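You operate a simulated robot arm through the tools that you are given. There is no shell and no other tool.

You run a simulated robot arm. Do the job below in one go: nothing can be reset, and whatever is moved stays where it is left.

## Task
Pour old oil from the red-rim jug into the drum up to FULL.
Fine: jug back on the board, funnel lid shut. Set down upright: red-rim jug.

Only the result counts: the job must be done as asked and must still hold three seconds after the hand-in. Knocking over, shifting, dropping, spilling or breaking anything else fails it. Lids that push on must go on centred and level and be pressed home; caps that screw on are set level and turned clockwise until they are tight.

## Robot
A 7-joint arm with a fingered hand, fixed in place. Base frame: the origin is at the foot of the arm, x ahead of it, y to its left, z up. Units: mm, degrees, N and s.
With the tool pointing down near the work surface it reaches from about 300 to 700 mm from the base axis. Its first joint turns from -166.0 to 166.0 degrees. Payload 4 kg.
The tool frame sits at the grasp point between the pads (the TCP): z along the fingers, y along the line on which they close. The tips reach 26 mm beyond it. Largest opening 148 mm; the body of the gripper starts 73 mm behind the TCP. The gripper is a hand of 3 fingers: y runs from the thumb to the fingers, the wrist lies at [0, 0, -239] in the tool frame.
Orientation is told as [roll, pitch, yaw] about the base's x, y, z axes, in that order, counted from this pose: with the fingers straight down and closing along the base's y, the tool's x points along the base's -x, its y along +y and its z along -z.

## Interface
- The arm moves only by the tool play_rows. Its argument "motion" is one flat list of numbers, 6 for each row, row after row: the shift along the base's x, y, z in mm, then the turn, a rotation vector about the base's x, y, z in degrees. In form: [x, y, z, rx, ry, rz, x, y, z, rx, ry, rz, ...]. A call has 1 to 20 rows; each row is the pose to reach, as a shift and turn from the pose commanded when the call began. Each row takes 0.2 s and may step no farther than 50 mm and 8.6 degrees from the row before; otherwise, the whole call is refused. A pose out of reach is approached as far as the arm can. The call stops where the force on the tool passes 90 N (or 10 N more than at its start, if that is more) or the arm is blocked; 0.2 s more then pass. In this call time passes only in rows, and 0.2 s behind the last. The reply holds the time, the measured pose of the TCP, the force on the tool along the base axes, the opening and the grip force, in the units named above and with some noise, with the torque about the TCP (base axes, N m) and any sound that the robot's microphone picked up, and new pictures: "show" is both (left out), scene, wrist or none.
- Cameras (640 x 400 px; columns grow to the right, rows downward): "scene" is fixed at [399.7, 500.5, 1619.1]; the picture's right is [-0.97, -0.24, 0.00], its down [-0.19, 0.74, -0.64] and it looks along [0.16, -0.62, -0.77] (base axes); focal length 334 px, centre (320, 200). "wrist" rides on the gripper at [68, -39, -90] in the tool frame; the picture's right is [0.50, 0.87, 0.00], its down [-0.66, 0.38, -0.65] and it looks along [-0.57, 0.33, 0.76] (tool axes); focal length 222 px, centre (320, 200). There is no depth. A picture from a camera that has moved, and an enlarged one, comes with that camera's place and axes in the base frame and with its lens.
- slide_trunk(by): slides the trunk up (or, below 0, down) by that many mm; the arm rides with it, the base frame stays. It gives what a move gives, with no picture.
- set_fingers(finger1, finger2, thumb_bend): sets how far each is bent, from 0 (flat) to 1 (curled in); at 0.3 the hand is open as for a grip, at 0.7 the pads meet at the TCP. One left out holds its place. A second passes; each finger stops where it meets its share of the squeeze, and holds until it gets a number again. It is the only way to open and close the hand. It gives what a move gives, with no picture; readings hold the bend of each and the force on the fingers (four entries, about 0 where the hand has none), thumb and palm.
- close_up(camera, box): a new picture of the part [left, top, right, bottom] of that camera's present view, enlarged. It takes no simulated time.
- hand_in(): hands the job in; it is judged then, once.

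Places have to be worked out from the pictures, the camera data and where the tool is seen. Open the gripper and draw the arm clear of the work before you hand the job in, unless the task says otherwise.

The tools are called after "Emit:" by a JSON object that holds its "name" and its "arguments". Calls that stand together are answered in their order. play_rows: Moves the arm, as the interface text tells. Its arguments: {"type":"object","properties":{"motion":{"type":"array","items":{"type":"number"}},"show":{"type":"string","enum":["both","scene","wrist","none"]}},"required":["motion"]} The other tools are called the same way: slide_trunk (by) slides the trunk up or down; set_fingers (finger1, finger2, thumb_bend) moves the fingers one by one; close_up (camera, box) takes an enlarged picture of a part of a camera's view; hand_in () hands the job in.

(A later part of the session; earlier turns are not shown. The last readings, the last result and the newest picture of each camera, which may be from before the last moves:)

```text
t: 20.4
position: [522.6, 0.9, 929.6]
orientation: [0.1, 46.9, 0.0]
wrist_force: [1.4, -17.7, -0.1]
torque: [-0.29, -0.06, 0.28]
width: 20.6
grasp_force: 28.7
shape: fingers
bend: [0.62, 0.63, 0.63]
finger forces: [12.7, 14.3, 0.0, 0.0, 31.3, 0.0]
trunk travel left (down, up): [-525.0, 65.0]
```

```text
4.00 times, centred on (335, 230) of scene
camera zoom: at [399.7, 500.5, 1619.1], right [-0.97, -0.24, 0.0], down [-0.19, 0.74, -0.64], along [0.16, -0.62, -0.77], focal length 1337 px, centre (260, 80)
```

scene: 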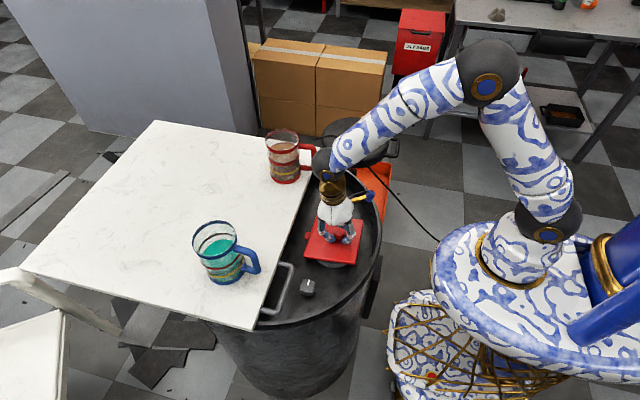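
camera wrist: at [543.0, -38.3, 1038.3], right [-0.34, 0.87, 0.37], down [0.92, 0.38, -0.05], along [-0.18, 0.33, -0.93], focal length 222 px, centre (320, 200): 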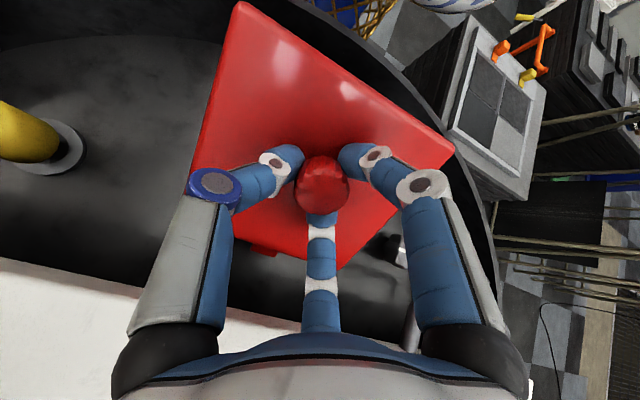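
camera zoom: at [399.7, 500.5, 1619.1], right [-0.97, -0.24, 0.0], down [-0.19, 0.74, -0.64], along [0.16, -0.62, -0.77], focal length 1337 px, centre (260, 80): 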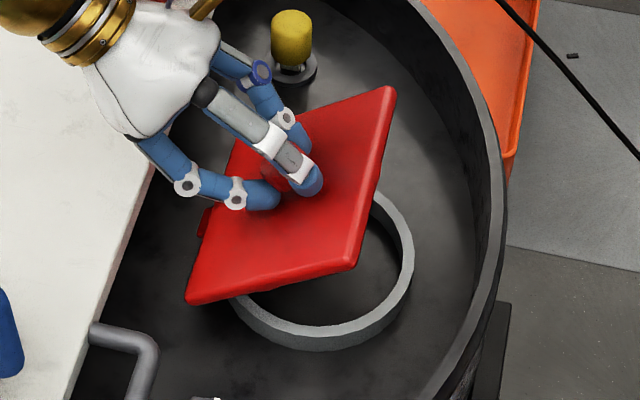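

The lid is up around 45°. I'll open the fingers and back the hand off the knob along its axis, straightening the tool as it rises.

Emit:
{"name": "set_fingers", "arguments": {"finger1": 0.42, "finger2": 0.42, "thumb_bend": 0.42}}

Emit:
{"name": "play_rows", "arguments": {"motion": [6, 0, 9.9, 0, -5, 0, 10.8, 0, 18.9, 0, -9, 0, 14, 0, 31.3, 0, -15, 0, 14.4, 0, 45.9, 0, -22, 0, 13.6, 0, 67.6, 0, -29, 0, 7, 0, 95, 0, -37, 0, -10, 0, 130, 0, -45, 0, -40, 0, 160, 0, -47, 0], "show": "both"}}

Emit:
{"name": "close_up", "arguments": {"camera": "scene", "box": [280, 180, 390, 280]}}

```text
t: 21.4
position: [522.1, 2.1, 929.4]
orientation: [-0.1, 46.9, -0.1]
wrist_force: [-0.2, 0.3, -0.4]
torque: [-0.01, -0.01, -0.02]
width: 88.0
grasp_force: 0.1
shape: fingers
bend: [0.42, 0.42, 0.42]
finger forces: [0.0, 0.1, 0.0, 0.1, 0.0, 0.0]
trunk travel left (down, up): [-525.0, 65.0]
```

```text
t: 23.2
position: [482.7, 2.7, 1088.6]
orientation: [0.1, -0.2, 0.0]
wrist_force: [0.1, 0.8, -0.5]
torque: [-0.02, -0.01, 0.0]
width: 88.2
grasp_force: 0.2
shape: fingers
bend: [0.42, 0.42, 0.42]
finger forces: [0.0, 0.1, 0.0, 0.0, 0.0, 0.0]
trunk travel left (down, up): [-525.0, 65.0]
camera wrist: at [413.7, -35.9, 1178.1], right [-0.5, 0.87, 0.0], down [0.65, 0.38, 0.66], along [0.57, 0.33, -0.75], focal length 222 px, centre (320, 200)
```

scene: 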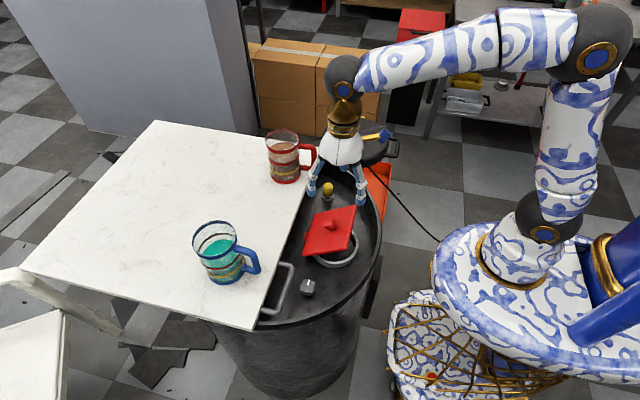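
wrist: 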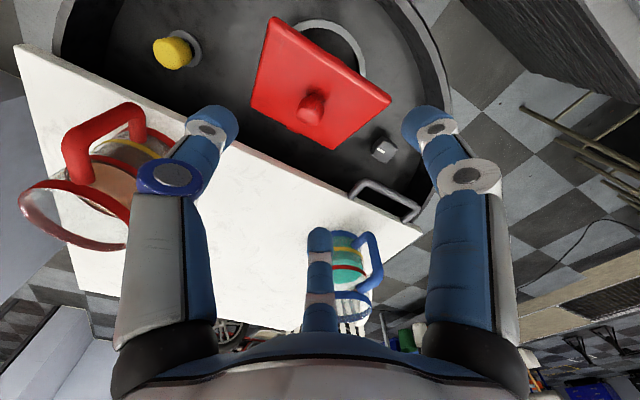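

```text
4.00 times, centred on (335, 230) of scene
camera zoom: at [399.7, 500.5, 1619.1], right [-0.97, -0.24, 0.0], down [-0.19, 0.74, -0.64], along [0.16, -0.62, -0.77], focal length 1337 px, centre (260, 80)
```

zoom: 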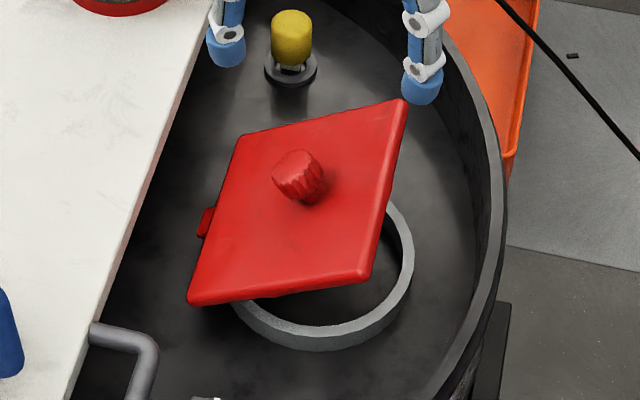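

The lid holds at about 40°. I'll close the fingers into a fist, move to its -x side with the tips leaning forward about 20°, and push from beneath.

Emit:
{"name": "set_fingers", "arguments": {"finger1": 0.68, "finger2": 0.68, "thumb_bend": 0.68}}

Emit:
{"name": "play_rows", "arguments": {"motion": [-40, 0, 0, 0, 0, 0, -78, 0, -10, 0, -6, 0, -85, 0, -50, 0, -12, 0, -85, 0, -95, 0, -18, 0, -85, 0, -130, 0, -20, 0, -85, 0, -158, 0, -20, 0], "show": "both"}}

Emit:
{"name": "close_up", "arguments": {"camera": "scene", "box": [280, 180, 390, 280]}}

```text
t: 24.2
position: [483.4, 2.7, 1088.2]
orientation: [0.0, -0.1, 0.0]
wrist_force: [-0.5, 0.2, 0.0]
torque: [0.0, 0.01, 0.01]
width: 5.2
grasp_force: 0.2
shape: fingers
bend: [0.68, 0.68, 0.68]
finger forces: [0.1, 0.0, 0.0, 0.0, 0.0, 0.1]
trunk travel left (down, up): [-525.0, 65.0]
```

```text
t: 25.6
position: [399.0, 0.5, 928.9]
orientation: [0.0, -20.1, 0.0]
wrist_force: [-0.7, -0.7, -0.5]
torque: [-0.01, -0.01, 0.0]
width: 5.1
grasp_force: 0.0
shape: fingers
bend: [0.68, 0.68, 0.68]
finger forces: [0.0, 0.1, 0.1, 0.0, 0.0, 0.0]
trunk travel left (down, up): [-525.0, 65.0]
camera wrist: at [303.1, -38.1, 989.9], right [-0.47, 0.87, -0.17], down [0.39, 0.38, 0.84], along [0.79, 0.33, -0.52], focal length 222 px, centre (320, 200)
```

scene: 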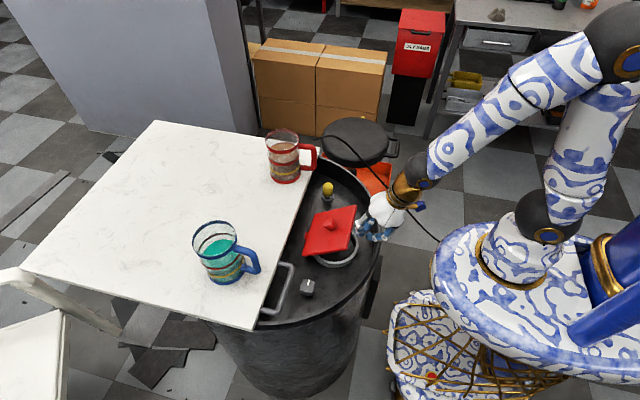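
wrist: 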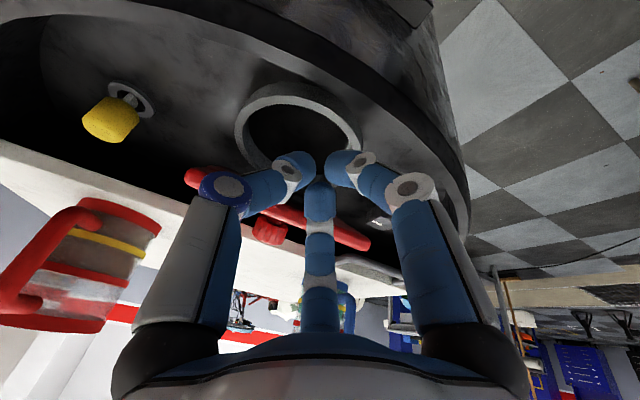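

```text
4.00 times, centred on (335, 230) of scene
camera zoom: at [399.7, 500.5, 1619.1], right [-0.97, -0.24, 0.0], down [-0.19, 0.74, -0.64], along [0.16, -0.62, -0.77], focal length 1337 px, centre (260, 80)
```

zoom: 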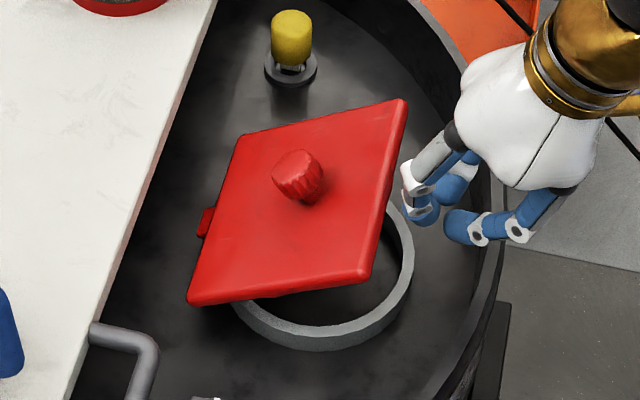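

The fist is now in front of the lid's free edge. I'll push in +x in steps.

Emit:
{"name": "play_rows", "arguments": {"motion": [15, 0, 0, 0, 0, 0, 30, 0, 0, 0, 0, 0, 45, 0, 0, 0, 0, 0, 60, 0, 0, 0, 0, 0], "show": "both"}}

Emit:
{"name": "close_up", "arguments": {"camera": "scene", "box": [280, 180, 390, 280]}}

```text
t: 26.6
position: [438.5, 0.4, 931.9]
orientation: [-0.2, -19.3, -0.2]
wrist_force: [-59.0, -2.0, 46.5]
torque: [-0.35, -0.11, -0.55]
width: 9.1
grasp_force: 38.2
shape: fingers
bend: [0.64, 0.75, 0.71]
finger forces: [0.0, 28.1, 0.0, 0.1, 47.3, 0.1]
trunk travel left (down, up): [-525.0, 65.0]
stopped in row 4: the force on the tool passed its limit at 103 N (the readings are from after the stop); the commanded pose is now the measured one
camera wrist: at [344.3, -38.0, 993.9], right [-0.47, 0.87, -0.17], down [0.4, 0.38, 0.83], along [0.79, 0.32, -0.53], focal length 222 px, centre (320, 200)
```

scene: 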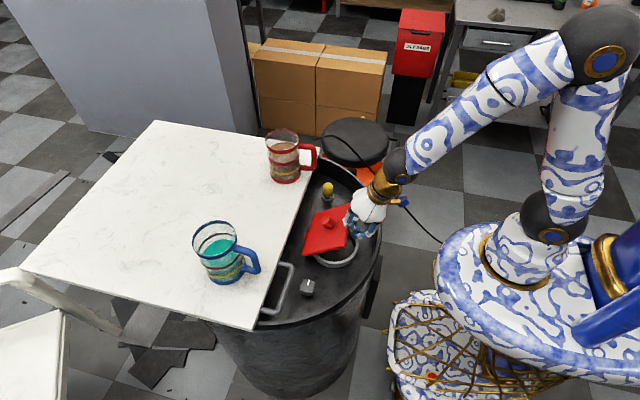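
wrist: 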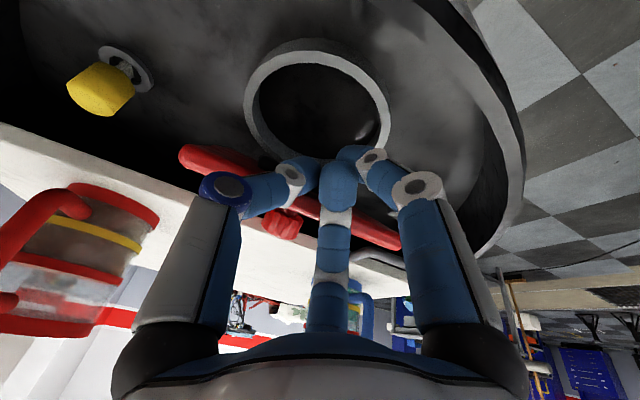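

```text
4.00 times, centred on (335, 230) of scene
camera zoom: at [399.7, 500.5, 1619.1], right [-0.97, -0.24, 0.0], down [-0.19, 0.74, -0.64], along [0.16, -0.62, -0.77], focal length 1337 px, centre (260, 80)
```

zoom: 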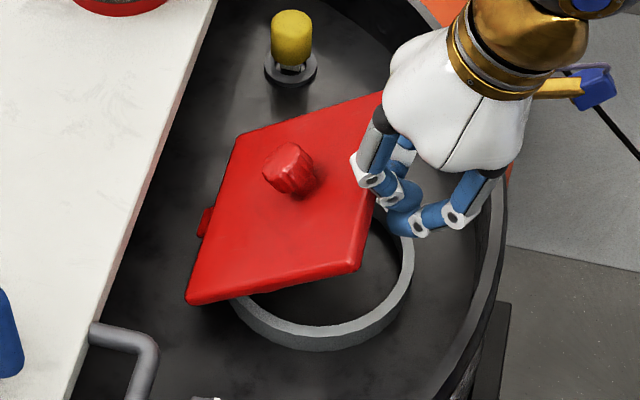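

The lid edge met the curled knuckle from above and pressed it down its own plane, so that contact is wrong. I'll back off, straighten only the front finger (finger2), and go lower so its sloped face pushes the free edge up and forward.

Emit:
{"name": "play_rows", "arguments": {"motion": [-15, 0, 2, 0, 0, 0, -32, 0, 4, 0, -0.7, 0], "show": "none"}}

Emit:
{"name": "set_fingers", "arguments": {"finger1": 0.78, "finger2": 0.48, "thumb_bend": 0.66}}

Emit:
{"name": "play_rows", "arguments": {"motion": [0, 0, -14, 0, 0, 0, 0, 0, -28, 0, 0, 0], "show": "both"}}

Emit:
{"name": "close_up", "arguments": {"camera": "scene", "box": [280, 180, 390, 280]}}

```text
t: 27.2
position: [417.2, 0.7, 933.4]
orientation: [-0.1, -20.4, -0.1]
wrist_force: [0.6, -0.8, 0.0]
torque: [0.01, 0.0, 0.01]
width: 5.3
grasp_force: 0.0
shape: fingers
bend: [0.68, 0.68, 0.68]
finger forces: [0.0, 0.0, 0.1, 0.0, 0.1, 0.1]
trunk travel left (down, up): [-525.0, 65.0]
```

```text
t: 28.2
position: [413.1, -0.2, 934.9]
orientation: [-0.1, -20.3, 0.0]
wrist_force: [-20.6, -7.0, 18.8]
torque: [0.34, -0.75, 0.1]
width: 4.0
grasp_force: 14.4
shape: fingers
bend: [0.78, 0.6, 0.66]
finger forces: [0.0, 28.1, 0.0, 0.0, 0.1, 0.1]
trunk travel left (down, up): [-525.0, 65.0]
```

```text
t: 28.8
position: [414.3, 1.8, 905.8]
orientation: [-0.1, -20.0, 0.0]
wrist_force: [-22.6, -0.1, 11.4]
torque: [0.16, -0.15, 0.37]
width: 2.9
grasp_force: 13.0
shape: fingers
bend: [0.78, 0.7, 0.66]
finger forces: [0.0, 25.4, 0.0, 0.0, 0.1, 0.0]
trunk travel left (down, up): [-525.0, 65.0]
camera wrist: at [318.7, -36.7, 965.9], right [-0.47, 0.87, -0.17], down [0.39, 0.38, 0.84], along [0.79, 0.33, -0.52], focal length 222 px, centre (320, 200)
```

scene: 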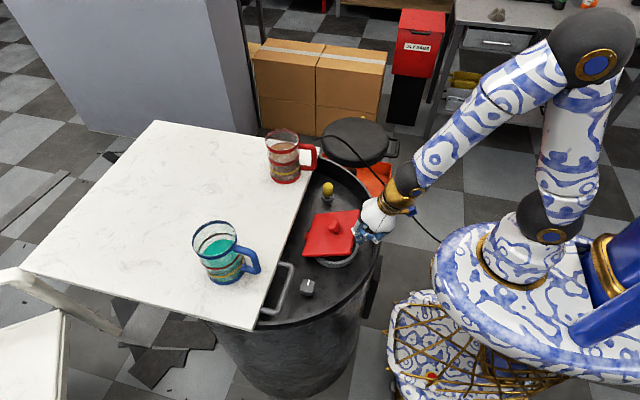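
wrist: 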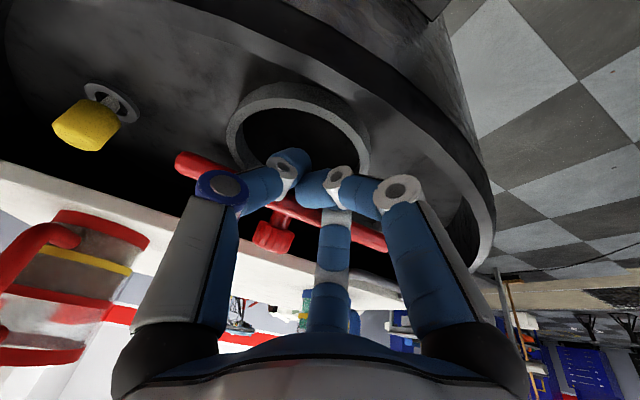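

```text
4.00 times, centred on (335, 230) of scene
camera zoom: at [399.7, 500.5, 1619.1], right [-0.97, -0.24, 0.0], down [-0.19, 0.74, -0.64], along [0.16, -0.62, -0.77], focal length 1337 px, centre (260, 80)
```

zoom: 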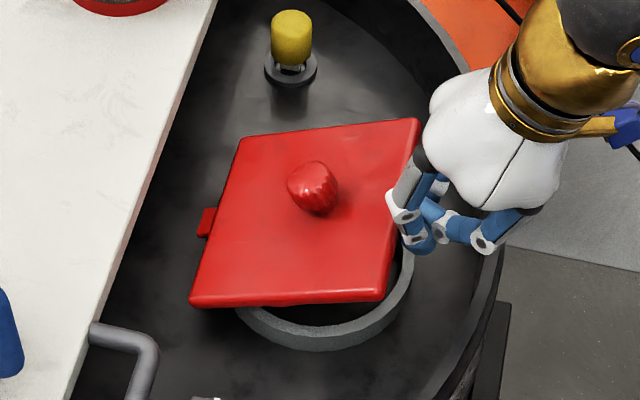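

That finger slid over the top edge and pressed the lid back to about 27°, though nothing is damaged. I'll change method: rise clear, turn the hand -90° so the thumb faces the robot side, and hook the thumb under the free edge.

Emit:
{"name": "play_rows", "arguments": {"motion": [-4, 0, 40, 0, 7, 0, -4, 0, 85, 0, 14, 0, 0, 0, 130, 0, 20, 0], "show": "none"}}

Emit:
{"name": "play_rows", "arguments": {"motion": [0, 0, 0, 0, 0, -8.2, 0, 0, 0, 0, 0, -16.4, 0, 0, 0, 0, 0, -24.6, 0, 0, 0, 0, 0, -32.8, 0, 0, 0, 0, 0, -41, 0, 0, 0, 0, 0, -49.2, 0, 0, 0, 0, 0, -57.4, 0, 0, 0, 0, 0, -65.6, 0, 0, 0, 0, 0, -73.8, 0, 0, 0, 0, 0, -82, 0, 0, 0, 0, 0, -90], "show": "none"}}

Emit:
{"name": "set_fingers", "arguments": {"finger1": 0.36, "finger2": 0.36, "thumb_bend": 0.5}}

Emit:
{"name": "close_up", "arguments": {"camera": "scene", "box": [270, 140, 430, 260]}}

```text
t: 29.6
position: [418.8, 2.0, 1033.7]
orientation: [-0.1, -0.2, -0.1]
wrist_force: [-0.4, -0.2, -0.2]
torque: [-0.01, -0.01, -0.02]
width: 3.9
grasp_force: 0.1
shape: fingers
bend: [0.78, 0.48, 0.66]
finger forces: [0.0, 0.0, 0.1, 0.0, 0.1, 0.1]
trunk travel left (down, up): [-525.0, 65.0]
```

```text
t: 32.0
position: [416.0, 1.0, 1035.1]
orientation: [-0.1, 0.0, -90.3]
wrist_force: [-0.5, 0.8, 1.0]
torque: [-0.01, -0.01, 0.02]
width: 4.0
grasp_force: 0.0
shape: fingers
bend: [0.78, 0.48, 0.66]
finger forces: [0.1, 0.0, 0.0, 0.0, 0.0, 0.0]
trunk travel left (down, up): [-525.0, 65.0]
```

```text
t: 33.0
position: [416.7, 0.3, 1035.1]
orientation: [-0.1, -0.1, -90.0]
wrist_force: [-0.1, -0.4, 0.1]
torque: [-0.01, -0.04, 0.01]
width: 85.5
grasp_force: 0.2
shape: fingers
bend: [0.36, 0.36, 0.5]
finger forces: [0.0, 0.1, 0.0, 0.0, 0.0, 0.0]
trunk travel left (down, up): [-525.0, 65.0]
```

```text
3.33 times, centred on (350, 200) of scene
camera zoom: at [399.7, 500.5, 1619.1], right [-0.97, -0.24, 0.0], down [-0.19, 0.74, -0.64], along [0.16, -0.62, -0.77], focal length 1114 px, centre (220, 200)
```

zoom: 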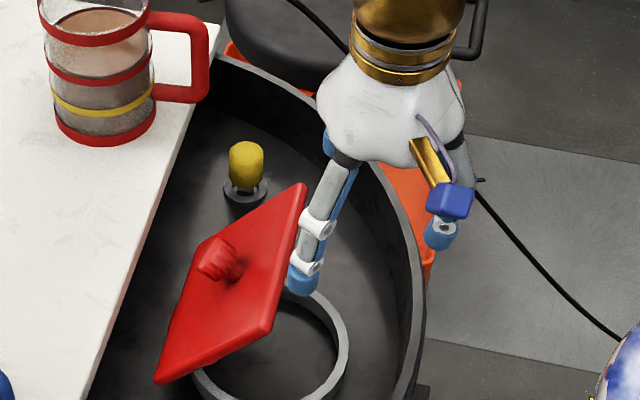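

While rising, that finger dragged the lid up to about 55°, with its free edge now near (478,957). With the thumb on the -x side, I'll straddle the free edge from above, with the thumb behind and the two fingers in front.

Emit:
{"name": "set_fingers", "arguments": {"finger1": 0.3, "finger2": 0.3, "thumb_bend": 0.48}}

Emit:
{"name": "play_rows", "arguments": {"motion": [36, 3, 0, 0, 0, 0, 72, 5, 0, 0, 0, 0, 72, 5, -30, 0, 0, 0, 72, 5, -55, 0, 0, 0], "show": "both"}}

Emit:
{"name": "close_up", "arguments": {"camera": "scene", "box": [270, 160, 400, 270]}}

```text
t: 34.0
position: [416.5, 0.4, 1035.2]
orientation: [-0.2, -0.2, -90.1]
wrist_force: [0.2, 0.3, -0.4]
torque: [-0.02, -0.04, 0.0]
width: 98.6
grasp_force: 0.0
shape: fingers
bend: [0.3, 0.3, 0.48]
finger forces: [0.0, 0.0, 0.0, 0.1, 0.0, 0.1]
trunk travel left (down, up): [-525.0, 65.0]
```

```text
t: 35.0
position: [488.6, 4.7, 979.2]
orientation: [-0.1, -0.2, -89.9]
wrist_force: [0.7, -0.8, -0.2]
torque: [0.02, 0.02, 0.02]
width: 99.0
grasp_force: 0.2
shape: fingers
bend: [0.3, 0.3, 0.48]
finger forces: [0.0, 0.1, 0.0, 0.0, 0.0, 0.0]
trunk travel left (down, up): [-525.0, 65.0]
camera wrist: at [449.6, 73.7, 1068.3], right [0.87, 0.5, 0.0], down [0.38, -0.65, 0.65], along [0.32, -0.57, -0.76], focal length 222 px, centre (320, 200)
```

scene: 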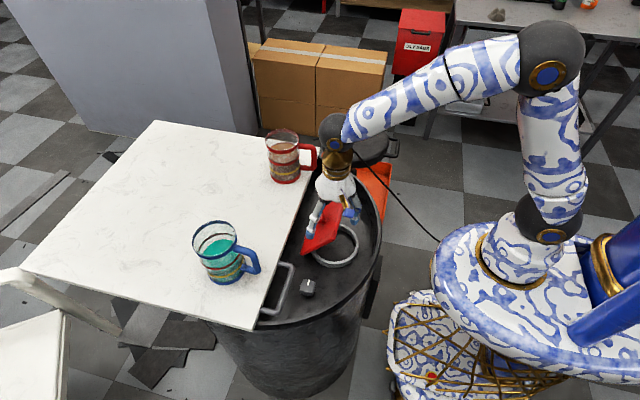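
wrist: 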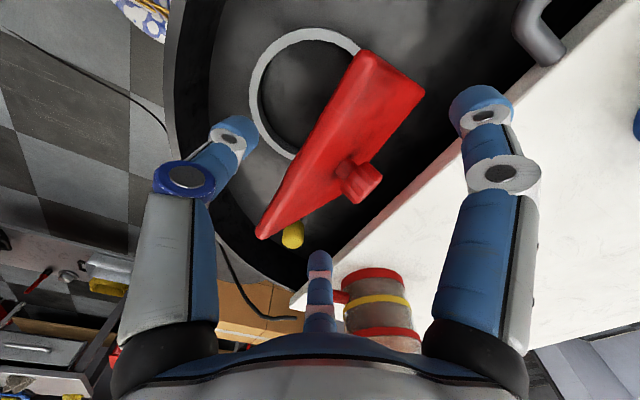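

```text
3.64 times, centred on (335, 215) of scene
camera zoom: at [399.7, 500.5, 1619.1], right [-0.97, -0.24, 0.0], down [-0.19, 0.74, -0.64], along [0.16, -0.62, -0.77], focal length 1215 px, centre (266, 146)
```

zoom: 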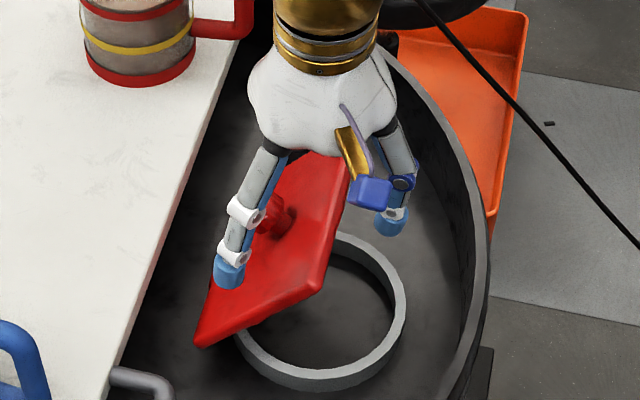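

The thumb is behind the lid and the fingers are on the front side, as intended. I'll lower 22 mm and sweep +x so the thumb pushes the lid over.

Emit:
{"name": "play_rows", "arguments": {"motion": [0, 0, -12, 0, 0, 0, 0, 0, -22, 0, 0, 0, 15, 0, -22, 0, 0, 0, 30, 0, -22, 0, 0, 0, 45, 0, -22, 0, 0, 0, 60, 0, -22, 0, 0, 0], "show": "wrist"}}

Emit:
{"name": "close_up", "arguments": {"camera": "scene", "box": [270, 160, 400, 270]}}

```text
t: 36.4
position: [548.4, 5.7, 957.8]
orientation: [-0.2, -0.1, -90.2]
wrist_force: [-1.5, 0.7, 0.4]
torque: [-0.06, -0.05, 0.04]
width: 99.5
grasp_force: 0.1
shape: fingers
bend: [0.3, 0.3, 0.48]
finger forces: [0.0, 0.0, 0.0, 0.0, 0.3, 0.0]
trunk travel left (down, up): [-525.0, 65.0]
camera wrist: at [509.2, 74.1, 1046.6], right [0.87, 0.5, 0.0], down [0.38, -0.65, 0.65], along [0.32, -0.57, -0.76], focal length 222 px, centre (320, 200)
```

wrist: 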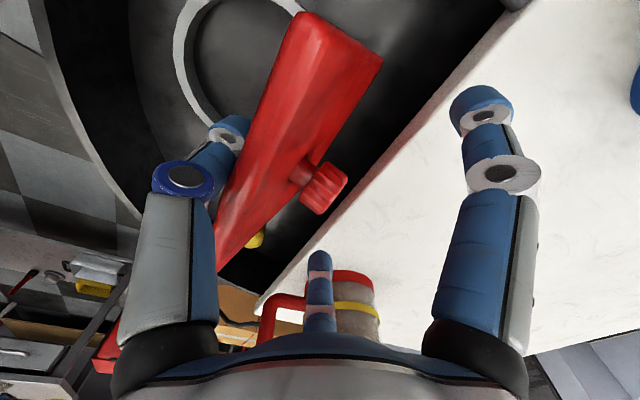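

```text
3.64 times, centred on (335, 215) of scene
camera zoom: at [399.7, 500.5, 1619.1], right [-0.97, -0.24, 0.0], down [-0.19, 0.74, -0.64], along [0.16, -0.62, -0.77], focal length 1215 px, centre (266, 146)
```

zoom: 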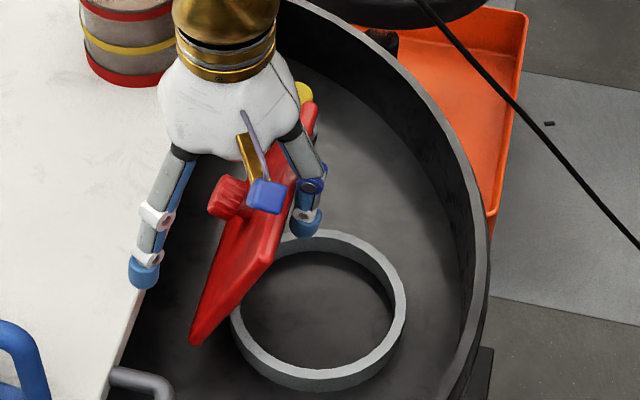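

The lid is being carried over easily and is now near 75°. I'll keep sweeping +x until it is past vertical.

Emit:
{"name": "play_rows", "arguments": {"motion": [12, 0, 0, 0, 0, 0, 24, 0, 0, 0, 0, 0, 36, 0, 0, 0, 0, 0, 46, 0, 0, 0, 0, 0], "show": "wrist"}}

Emit:
{"name": "close_up", "arguments": {"camera": "scene", "box": [270, 160, 400, 270]}}

```text
t: 37.4
position: [595.3, 6.6, 958.2]
orientation: [-0.1, -0.1, -90.2]
wrist_force: [0.2, 0.2, 0.3]
torque: [-0.03, 0.01, -0.08]
width: 99.7
grasp_force: 0.2
shape: fingers
bend: [0.3, 0.3, 0.48]
finger forces: [0.1, 0.0, 0.1, 0.0, 0.3, 0.0]
trunk travel left (down, up): [-525.0, 65.0]
camera wrist: at [556.3, 74.4, 1046.9], right [0.87, 0.5, 0.0], down [0.38, -0.65, 0.65], along [0.32, -0.57, -0.76], focal length 222 px, centre (320, 200)
```

wrist: 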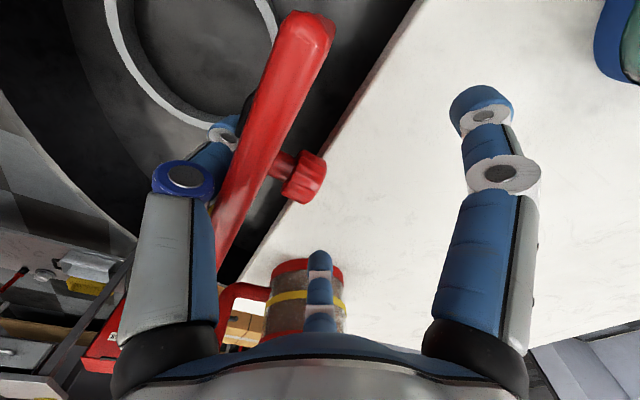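

```text
3.64 times, centred on (335, 215) of scene
camera zoom: at [399.7, 500.5, 1619.1], right [-0.97, -0.24, 0.0], down [-0.19, 0.74, -0.64], along [0.16, -0.62, -0.77], focal length 1215 px, centre (266, 146)
```

zoom: 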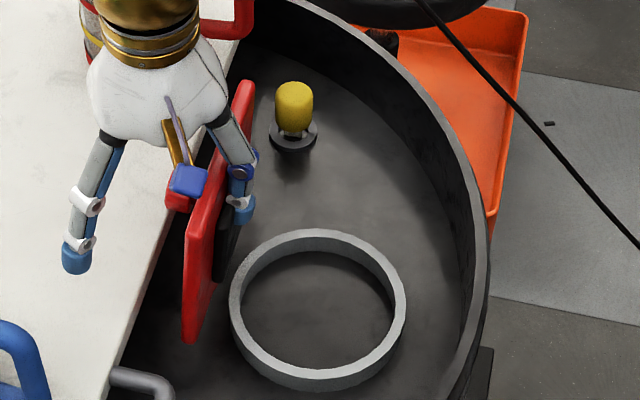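

The lid is now about vertical. I'll push roughly 18 mm more so it leans safely past 90°.

Emit:
{"name": "play_rows", "arguments": {"motion": [10, 0, 0, 0, 0, 0, 18, 0, 0, 0, 0, 0], "show": "none"}}

Emit:
{"name": "close_up", "arguments": {"camera": "scene", "box": [270, 160, 400, 270]}}

```text
t: 38.0
position: [612.5, 6.7, 956.7]
orientation: [-0.2, -0.1, -90.1]
wrist_force: [-1.3, -0.2, -0.7]
torque: [0.0, 0.01, 0.0]
width: 99.5
grasp_force: 0.2
shape: fingers
bend: [0.3, 0.3, 0.48]
finger forces: [0.1, 0.0, 0.0, 0.1, 0.4, 0.0]
trunk travel left (down, up): [-525.0, 65.0]
```

```text
3.64 times, centred on (335, 215) of scene
camera zoom: at [399.7, 500.5, 1619.1], right [-0.97, -0.24, 0.0], down [-0.19, 0.74, -0.64], along [0.16, -0.62, -0.77], focal length 1215 px, centre (266, 146)
```

zoom: 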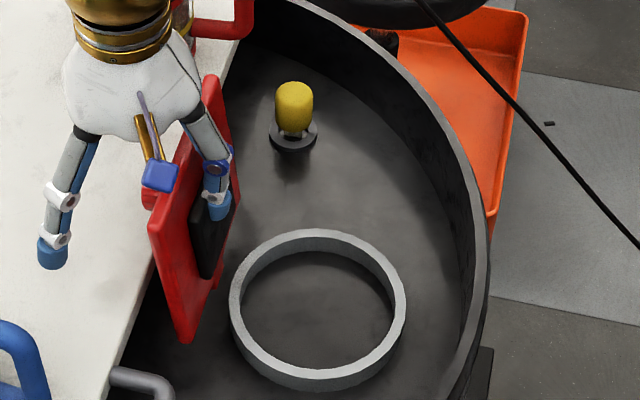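

The lid stands at about 98° with its black gasket showing, so the funnel is open. I'll ease the thumb off, rise clear, and then look at the red-rim jug.

Emit:
{"name": "play_rows", "arguments": {"motion": [-7, 0, 0, 0, 0, 0, -12, 0, 0, 0, 0, 0, -12, 0, 30, 0, 0, 0, -12, 0, 70, 0, 0, 0, -12, 0, 115, 0, 0, 0, -12, -20, 160, 0, 0, 0, -12, -50, 180, 0, 0, 0], "show": "both"}}

Emit:
{"name": "close_up", "arguments": {"camera": "scene", "box": [240, 110, 360, 200]}}

```text
t: 39.6
position: [601.6, -44.1, 1137.6]
orientation: [-0.2, -0.1, -90.1]
wrist_force: [0.5, -0.5, -0.2]
torque: [-0.02, 0.02, -0.02]
width: 99.4
grasp_force: 0.0
shape: fingers
bend: [0.3, 0.3, 0.48]
finger forces: [0.0, 0.1, 0.1, 0.0, 0.0, 0.0]
trunk travel left (down, up): [-525.0, 65.0]
camera wrist: at [562.0, 23.1, 1226.9], right [0.87, 0.5, 0.0], down [0.38, -0.65, 0.65], along [0.32, -0.57, -0.76], focal length 222 px, centre (320, 200)
```

scene: 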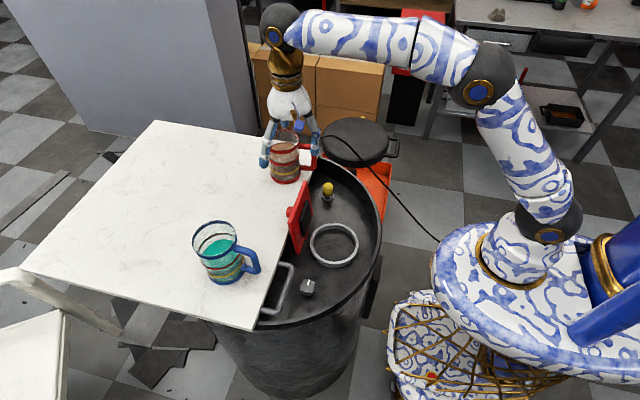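
wrist: 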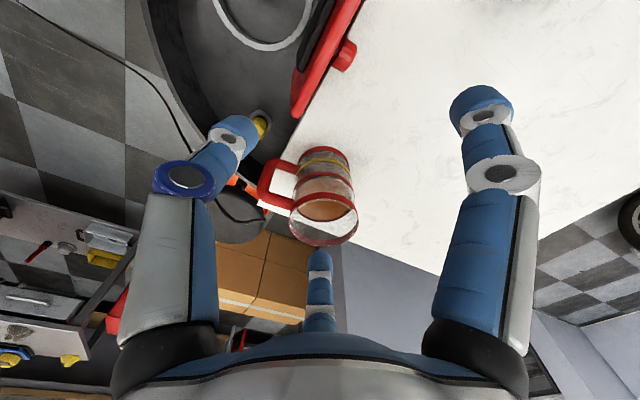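

```text
4.44 times, centred on (300, 155) of scene
camera zoom: at [399.7, 500.5, 1619.1], right [-0.97, -0.24, 0.0], down [-0.19, 0.74, -0.64], along [0.16, -0.62, -0.77], focal length 1485 px, centre (409, 400)
```

zoom: 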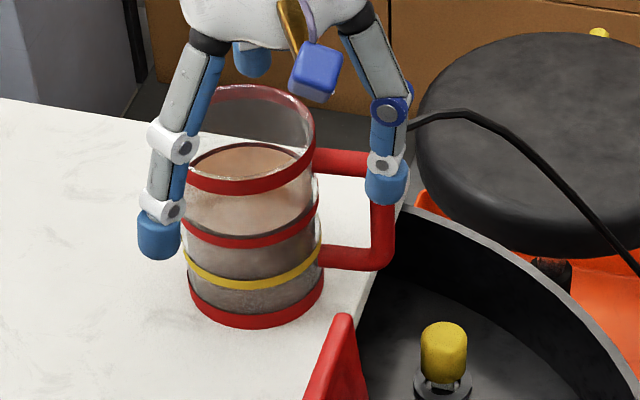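

Emit:
{"name": "close_up", "arguments": {"camera": "wrist", "box": [240, 130, 380, 260]}}

```text
3.08 times, centred on (310, 195) of wrist
camera zoom: at [562.0, 23.1, 1226.9], right [0.87, 0.5, 0.0], down [0.38, -0.65, 0.65], along [0.32, -0.57, -0.76], focal length 684 px, centre (351, 215)
```

zoom: 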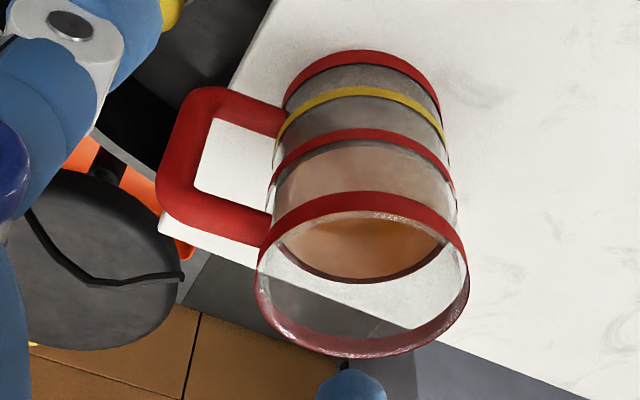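

I place the red-rim jug at about (675,-164), with its rim near z≈1015 and its handle pointing roughly 193°. That is close to my reach limit, so I'll raise the trunk fully, open the fingers, and turn the hand so the handle falls in a gap between fingers.

Emit:
{"name": "slide_trunk", "arguments": {"by": 65}}

Emit:
{"name": "set_fingers", "arguments": {"finger1": 0.3, "finger2": 0.3, "thumb_bend": 0.3}}

Emit:
{"name": "play_rows", "arguments": {"motion": [0, 0, 0, 0, 0, 8.1, 0, 0, 0, 0, 0, 16.2, 0, 0, 0, 0, 0, 24.3, 0, 0, 0, 0, 0, 32.4, 0, 0, 0, 0, 0, 40.5, 0, 0, 0, 0, 0, 48.6, 0, 0, 0, 0, 0, 56.7, 0, 0, 0, 0, 0, 64.8, 0, 0, 0, 0, 0, 73], "show": "both"}}

```text
t: 40.6
position: [601.7, -44.6, 1202.3]
orientation: [0.0, 0.0, -90.1]
wrist_force: [-0.3, 0.5, 0.1]
torque: [0.01, -0.01, 0.0]
width: 99.2
grasp_force: 0.0
shape: fingers
bend: [0.3, 0.3, 0.48]
finger forces: [0.1, 0.1, 0.0, 0.1, 0.0, 0.1]
trunk travel left (down, up): [-590.0, 0.0]
```

```text
t: 41.6
position: [601.1, -44.7, 1202.1]
orientation: [-0.1, -0.1, -90.0]
wrist_force: [-0.3, 0.0, 0.0]
torque: [-0.03, 0.01, 0.0]
width: 126.4
grasp_force: 0.0
shape: fingers
bend: [0.3, 0.3, 0.3]
finger forces: [0.0, 0.1, 0.1, 0.1, 0.0, 0.0]
trunk travel left (down, up): [-590.0, 0.0]
```

```text
t: 43.6
position: [601.3, -44.0, 1203.0]
orientation: [-0.2, -0.2, -17.0]
wrist_force: [0.3, -0.3, 0.2]
torque: [-0.02, -0.01, 0.0]
width: 126.6
grasp_force: 0.0
shape: fingers
bend: [0.3, 0.3, 0.3]
finger forces: [0.0, 0.1, 0.1, 0.0, 0.0, 0.0]
trunk travel left (down, up): [-590.0, 0.0]
camera wrist: at [524.8, -61.7, 1291.6], right [-0.23, 0.97, 0.0], down [0.74, 0.17, 0.65], along [0.64, 0.14, -0.76], focal length 222 px, centre (320, 200)
```

scene: 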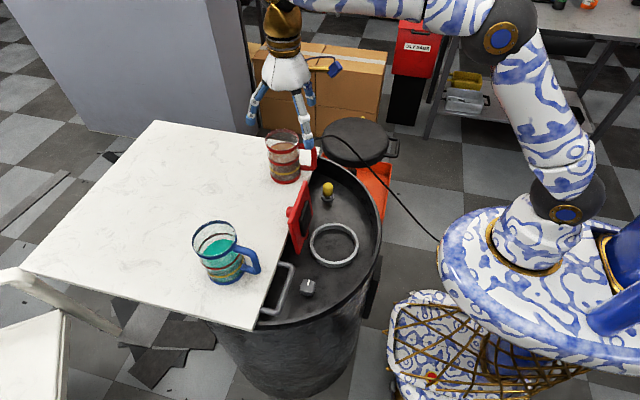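
wrist: 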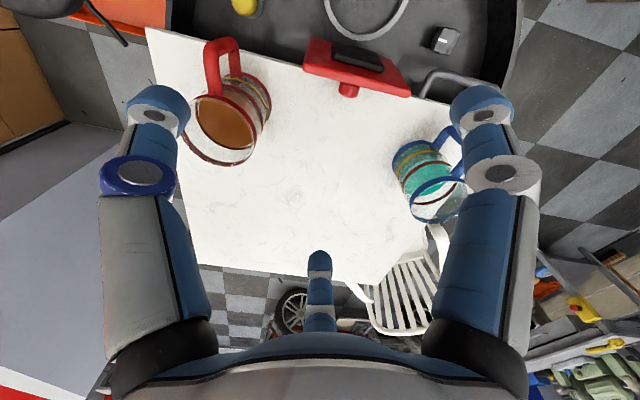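

This viewpoint gives a good second angle on the jug, so I'll enlarge it to fix its position.

Emit:
{"name": "close_up", "arguments": {"camera": "wrist", "box": [170, 30, 290, 180]}}

Emit:
{"name": "close_up", "arguments": {"camera": "scene", "box": [250, 120, 340, 195]}}

```text
2.67 times, centred on (230, 105) of wrist
camera zoom: at [524.8, -61.7, 1291.6], right [-0.23, 0.97, 0.0], down [0.74, 0.17, 0.65], along [0.64, 0.14, -0.76], focal length 592 px, centre (560, 453)
```

zoom: 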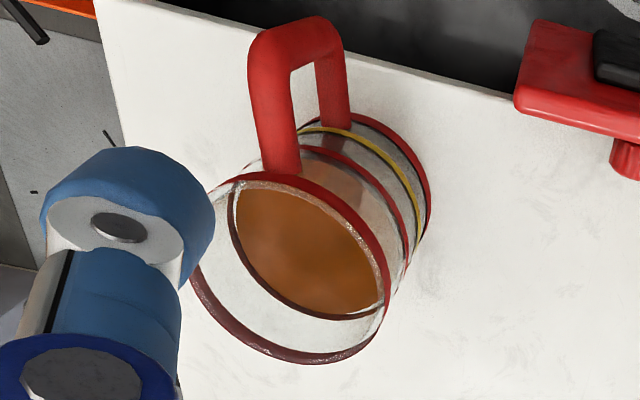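

```text
5.33 times, centred on (295, 158) of scene
camera zoom: at [399.7, 500.5, 1619.1], right [-0.97, -0.24, 0.0], down [-0.19, 0.74, -0.64], along [0.16, -0.62, -0.77], focal length 1782 px, centre (453, 427)
```

zoom: 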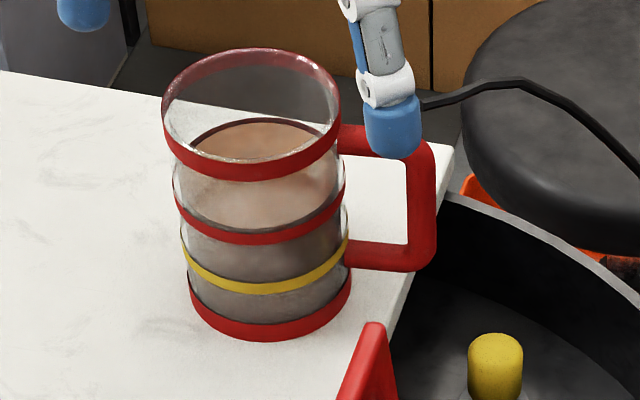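

The two views put the jug axis at about (677.5,-164), the rim near z≈1018 and the handle at about 186°. I'll approach above it with a 5° outward lean to stay within reach, keeping the tips above the rim.

Emit:
{"name": "play_rows", "arguments": {"motion": [15, -25, -20, -0.4, -1.6, -1.7, 30, -55, -45, -0.8, -3.2, -3.4, 45, -85, -75, -1.18, -4.86, -5, 58, -108, -110, -1.18, -4.86, -5, 68.6, -118.2, -138, -1.18, -4.86, -5], "show": "both"}}

Emit:
{"name": "close_up", "arguments": {"camera": "scene", "box": [230, 90, 350, 190]}}

```text
t: 44.8
position: [668.8, -164.5, 1063.7]
orientation: [0.4, -5.1, -22.1]
wrist_force: [0.1, -0.1, 0.2]
torque: [0.02, -0.01, 0.01]
width: 126.7
grasp_force: 0.1
shape: fingers
bend: [0.3, 0.3, 0.3]
finger forces: [0.0, 0.0, 0.0, 0.0, 0.0, 0.1]
trunk travel left (down, up): [-590.0, 0.0]
camera wrist: at [584.4, -172.0, 1146.0], right [-0.14, 0.99, -0.04], down [0.69, 0.12, 0.71], along [0.71, 0.07, -0.7], focal length 222 px, centre (320, 200)
```

scene: 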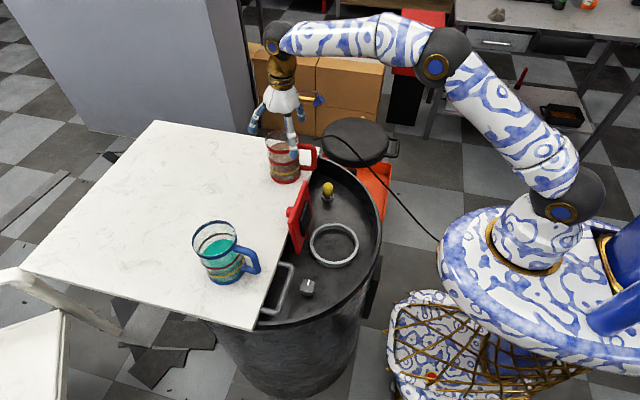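
wrist: 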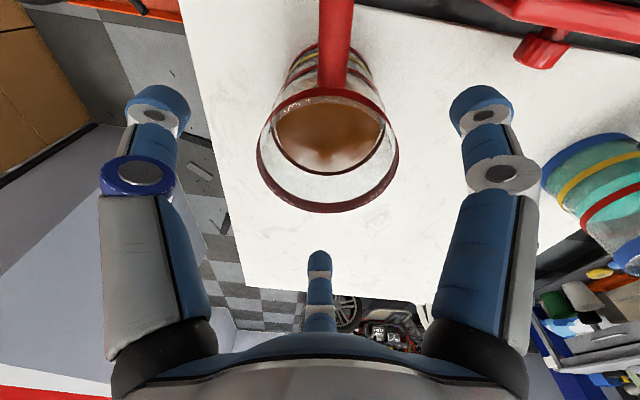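

```text
4.00 times, centred on (290, 140) of scene
camera zoom: at [399.7, 500.5, 1619.1], right [-0.97, -0.24, 0.0], down [-0.19, 0.74, -0.64], along [0.16, -0.62, -0.77], focal length 1337 px, centre (440, 440)
```

zoom: 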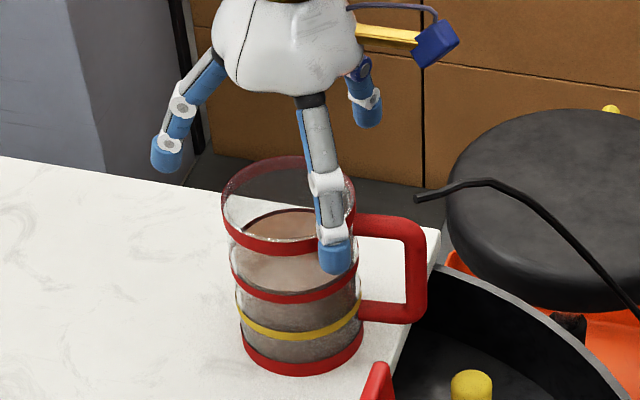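

The jug sits almost centred between the fingers, with the handle lined up in the camera-side gap. Weighing both views I take the axis as about (672.5,-162) and descend halfway to check clearance.

Emit:
{"name": "play_rows", "arguments": {"motion": [1, 0.5, -22, 0, 0, 0, 1.5, 0.5, -42, 0, 0, 0, 2, 1, -60, 0, 0, 0], "show": "wrist"}}

Emit:
{"name": "close_up", "arguments": {"camera": "scene", "box": [240, 100, 340, 190]}}

Emit:
{"name": "close_up", "arguments": {"camera": "wrist", "box": [90, 60, 550, 350]}}

```text
t: 45.6
position: [671.8, -162.0, 1004.7]
orientation: [0.4, -5.0, -22.1]
wrist_force: [-0.2, -0.6, 0.2]
torque: [-0.03, 0.02, -0.03]
width: 126.7
grasp_force: 0.1
shape: fingers
bend: [0.3, 0.3, 0.3]
finger forces: [0.0, 0.0, 0.0, 0.0, 0.0, 0.0]
trunk travel left (down, up): [-590.0, 0.0]
camera wrist: at [586.8, -170.1, 1087.3], right [-0.14, 0.99, -0.04], down [0.69, 0.12, 0.71], along [0.71, 0.07, -0.7], focal length 222 px, centre (320, 200)
```

wrist: 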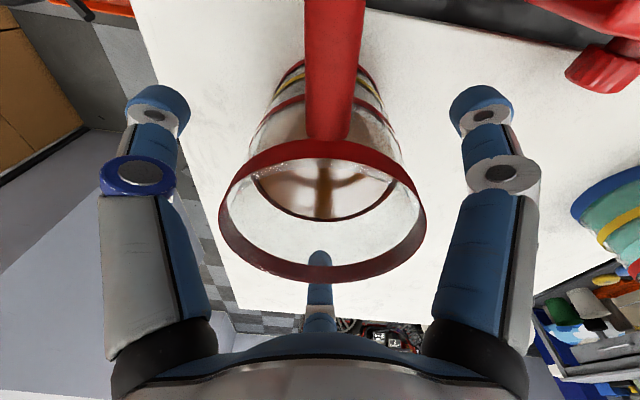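

```text
4.44 times, centred on (290, 145) of scene
camera zoom: at [399.7, 500.5, 1619.1], right [-0.97, -0.24, 0.0], down [-0.19, 0.74, -0.64], along [0.16, -0.62, -0.77], focal length 1485 px, centre (453, 444)
```

zoom: 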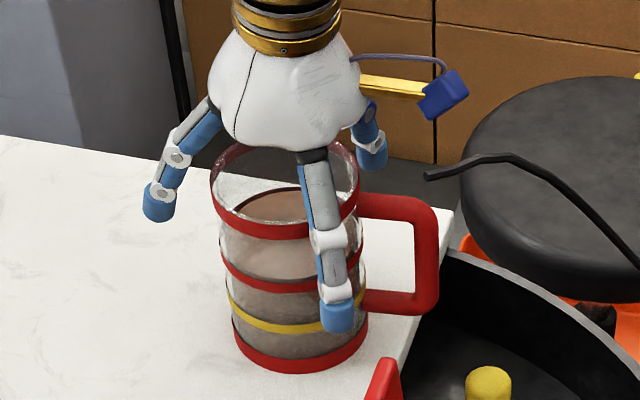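

```text
1.38 times, centred on (320, 205) of wrist
camera zoom: at [586.8, -170.1, 1087.3], right [-0.14, 0.99, -0.04], down [0.69, 0.12, 0.71], along [0.71, 0.07, -0.7], focal length 306 px, centre (320, 193)
```

zoom: 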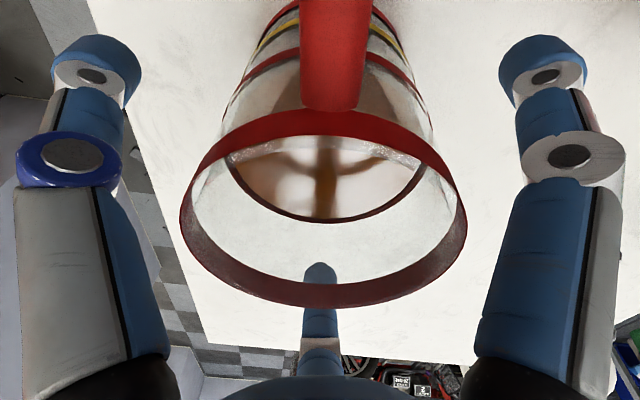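

The rim is centred on the tool axis within a couple of mm and nothing touches. I'll descend the remaining 42 mm and close the fingers on the jug body.

Emit:
{"name": "play_rows", "arguments": {"motion": [-0.5, 0.3, -20, 0, 0, 0, -1, 0.5, -42, 0, 0, 0], "show": "wrist"}}

Emit:
{"name": "set_fingers", "arguments": {"finger1": 0.5, "finger2": 0.5, "thumb_bend": 0.5}}

Emit:
{"name": "close_up", "arguments": {"camera": "scene", "box": [240, 100, 340, 190]}}

```text
t: 46.2
position: [670.2, -160.4, 972.6]
orientation: [0.5, -6.0, -22.1]
wrist_force: [4.0, -0.1, 52.0]
torque: [-0.36, -0.76, 0.23]
width: 127.6
grasp_force: 21.4
shape: fingers
bend: [0.3, 0.23, 0.3]
finger forces: [1.0, 28.0, 0.1, 0.0, 13.7, 0.0]
trunk travel left (down, up): [-590.0, 0.0]
camera wrist: at [583.7, -168.2, 1053.4], right [-0.13, 0.99, -0.04], down [0.68, 0.13, 0.72], along [0.72, 0.07, -0.69], focal length 222 px, centre (320, 200)
```

wrist: 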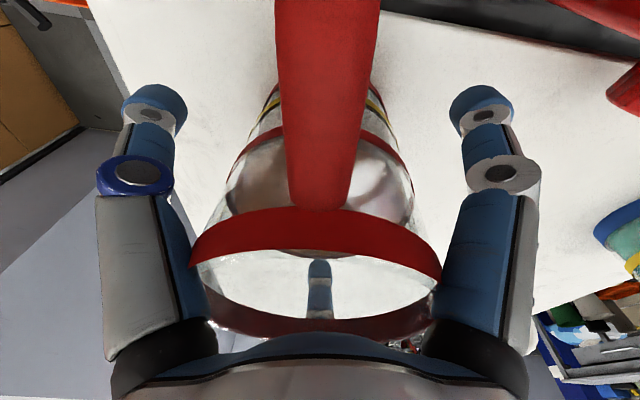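

```text
t: 47.2
position: [669.7, -161.9, 973.2]
orientation: [0.5, -6.2, -22.2]
wrist_force: [3.7, -6.8, 68.7]
torque: [-0.36, -0.6, 0.69]
width: 82.6
grasp_force: 81.6
shape: fingers
bend: [0.43, 0.22, 0.5]
finger forces: [39.9, 53.8, 0.1, 0.0, 70.7, 0.0]
trunk travel left (down, up): [-590.0, 0.0]
```

```text
4.44 times, centred on (290, 145) of scene
camera zoom: at [399.7, 500.5, 1619.1], right [-0.97, -0.24, 0.0], down [-0.19, 0.74, -0.64], along [0.16, -0.62, -0.77], focal length 1485 px, centre (453, 444)
```

zoom: 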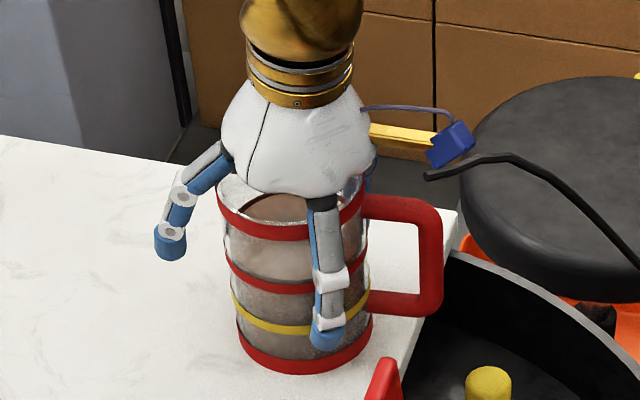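

The upper finger links, mainly finger2, met the rim, so I'm too deep and the jug is slightly further out than the hand. I'll reopen, raise 16 mm, shift +x by 4 mm, and check.

Emit:
{"name": "set_fingers", "arguments": {"finger1": 0.3, "finger2": 0.22, "thumb_bend": 0.3}}

Emit:
{"name": "play_rows", "arguments": {"motion": [1, 0, 10, 0, 0.5, 0, 4, 0, 26, 0, 1, 0], "show": "wrist"}}

Emit:
{"name": "close_up", "arguments": {"camera": "scene", "box": [240, 100, 340, 190]}}

```text
t: 48.2
position: [667.5, -161.1, 970.1]
orientation: [0.4, -5.9, -22.2]
wrist_force: [4.1, -4.5, 61.2]
torque: [-0.73, 0.11, 0.29]
width: 129.2
grasp_force: 27.9
shape: fingers
bend: [0.3, 0.15, 0.3]
finger forces: [3.9, 23.6, 0.1, 0.0, 28.3, 0.0]
trunk travel left (down, up): [-590.0, 0.0]
```

```text
t: 48.8
position: [673.2, -159.6, 988.3]
orientation: [0.0, -4.0, -22.1]
wrist_force: [1.3, 0.9, 0.9]
torque: [0.01, 0.01, 0.0]
width: 127.3
grasp_force: 0.1
shape: fingers
bend: [0.3, 0.22, 0.3]
finger forces: [0.0, 0.1, 0.0, 0.1, 0.0, 0.0]
trunk travel left (down, up): [-590.0, 0.0]
camera wrist: at [589.5, -168.2, 1072.0], right [-0.14, 0.99, -0.03], down [0.71, 0.12, 0.7], along [0.69, 0.07, -0.72], focal length 222 px, centre (320, 200)
```

wrist: 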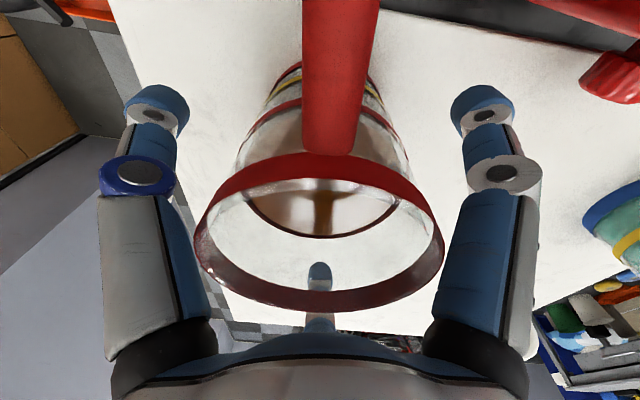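

```text
4.44 times, centred on (290, 145) of scene
camera zoom: at [399.7, 500.5, 1619.1], right [-0.97, -0.24, 0.0], down [-0.19, 0.74, -0.64], along [0.16, -0.62, -0.77], focal length 1485 px, centre (453, 444)
```

zoom: 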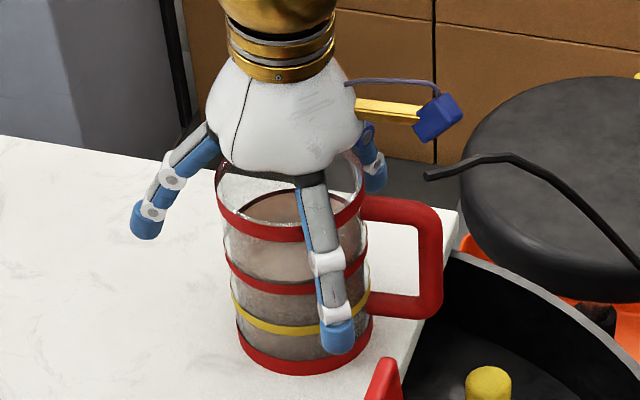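

The jug is upright, centred and untouched at this height. I'll close the fingers gently on the body and read the contact forces.

Emit:
{"name": "set_fingers", "arguments": {"finger1": 0.44, "finger2": 0.44, "thumb_bend": 0.44}}

Emit:
{"name": "close_up", "arguments": {"camera": "scene", "box": [240, 100, 340, 190]}}

Emit:
{"name": "close_up", "arguments": {"camera": "wrist", "box": [90, 60, 550, 350]}}

```text
t: 49.8
position: [674.5, -161.1, 989.3]
orientation: [-0.1, -4.2, -22.0]
wrist_force: [-0.4, 1.3, -0.8]
torque: [-0.06, -0.03, 0.02]
width: 82.7
grasp_force: 0.1
shape: fingers
bend: [0.44, 0.44, 0.44]
finger forces: [0.7, 0.0, 0.0, 0.0, 0.1, 0.1]
trunk travel left (down, up): [-590.0, 0.0]
```

```text
4.44 times, centred on (290, 145) of scene
camera zoom: at [399.7, 500.5, 1619.1], right [-0.97, -0.24, 0.0], down [-0.19, 0.74, -0.64], along [0.16, -0.62, -0.77], focal length 1485 px, centre (453, 444)
```

zoom: 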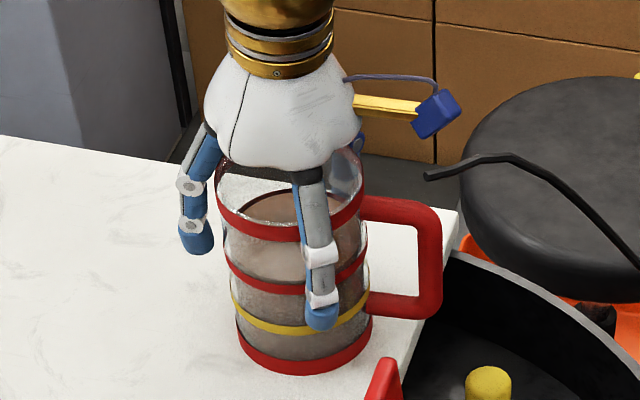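

```text
1.38 times, centred on (320, 205) of wrist
camera zoom: at [590.6, -168.8, 1074.0], right [-0.14, 0.99, -0.04], down [0.7, 0.12, 0.7], along [0.7, 0.07, -0.71], focal length 306 px, centre (320, 193)
```

zoom: 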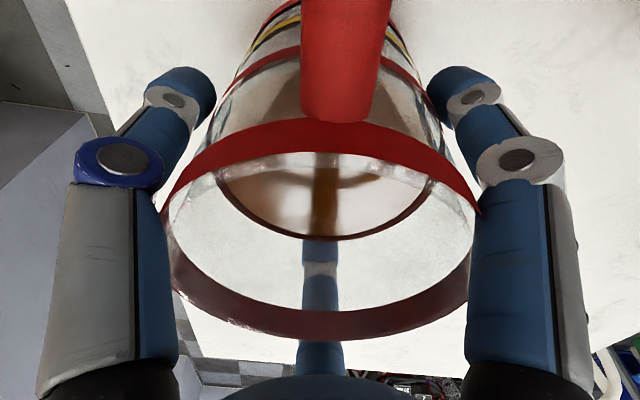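

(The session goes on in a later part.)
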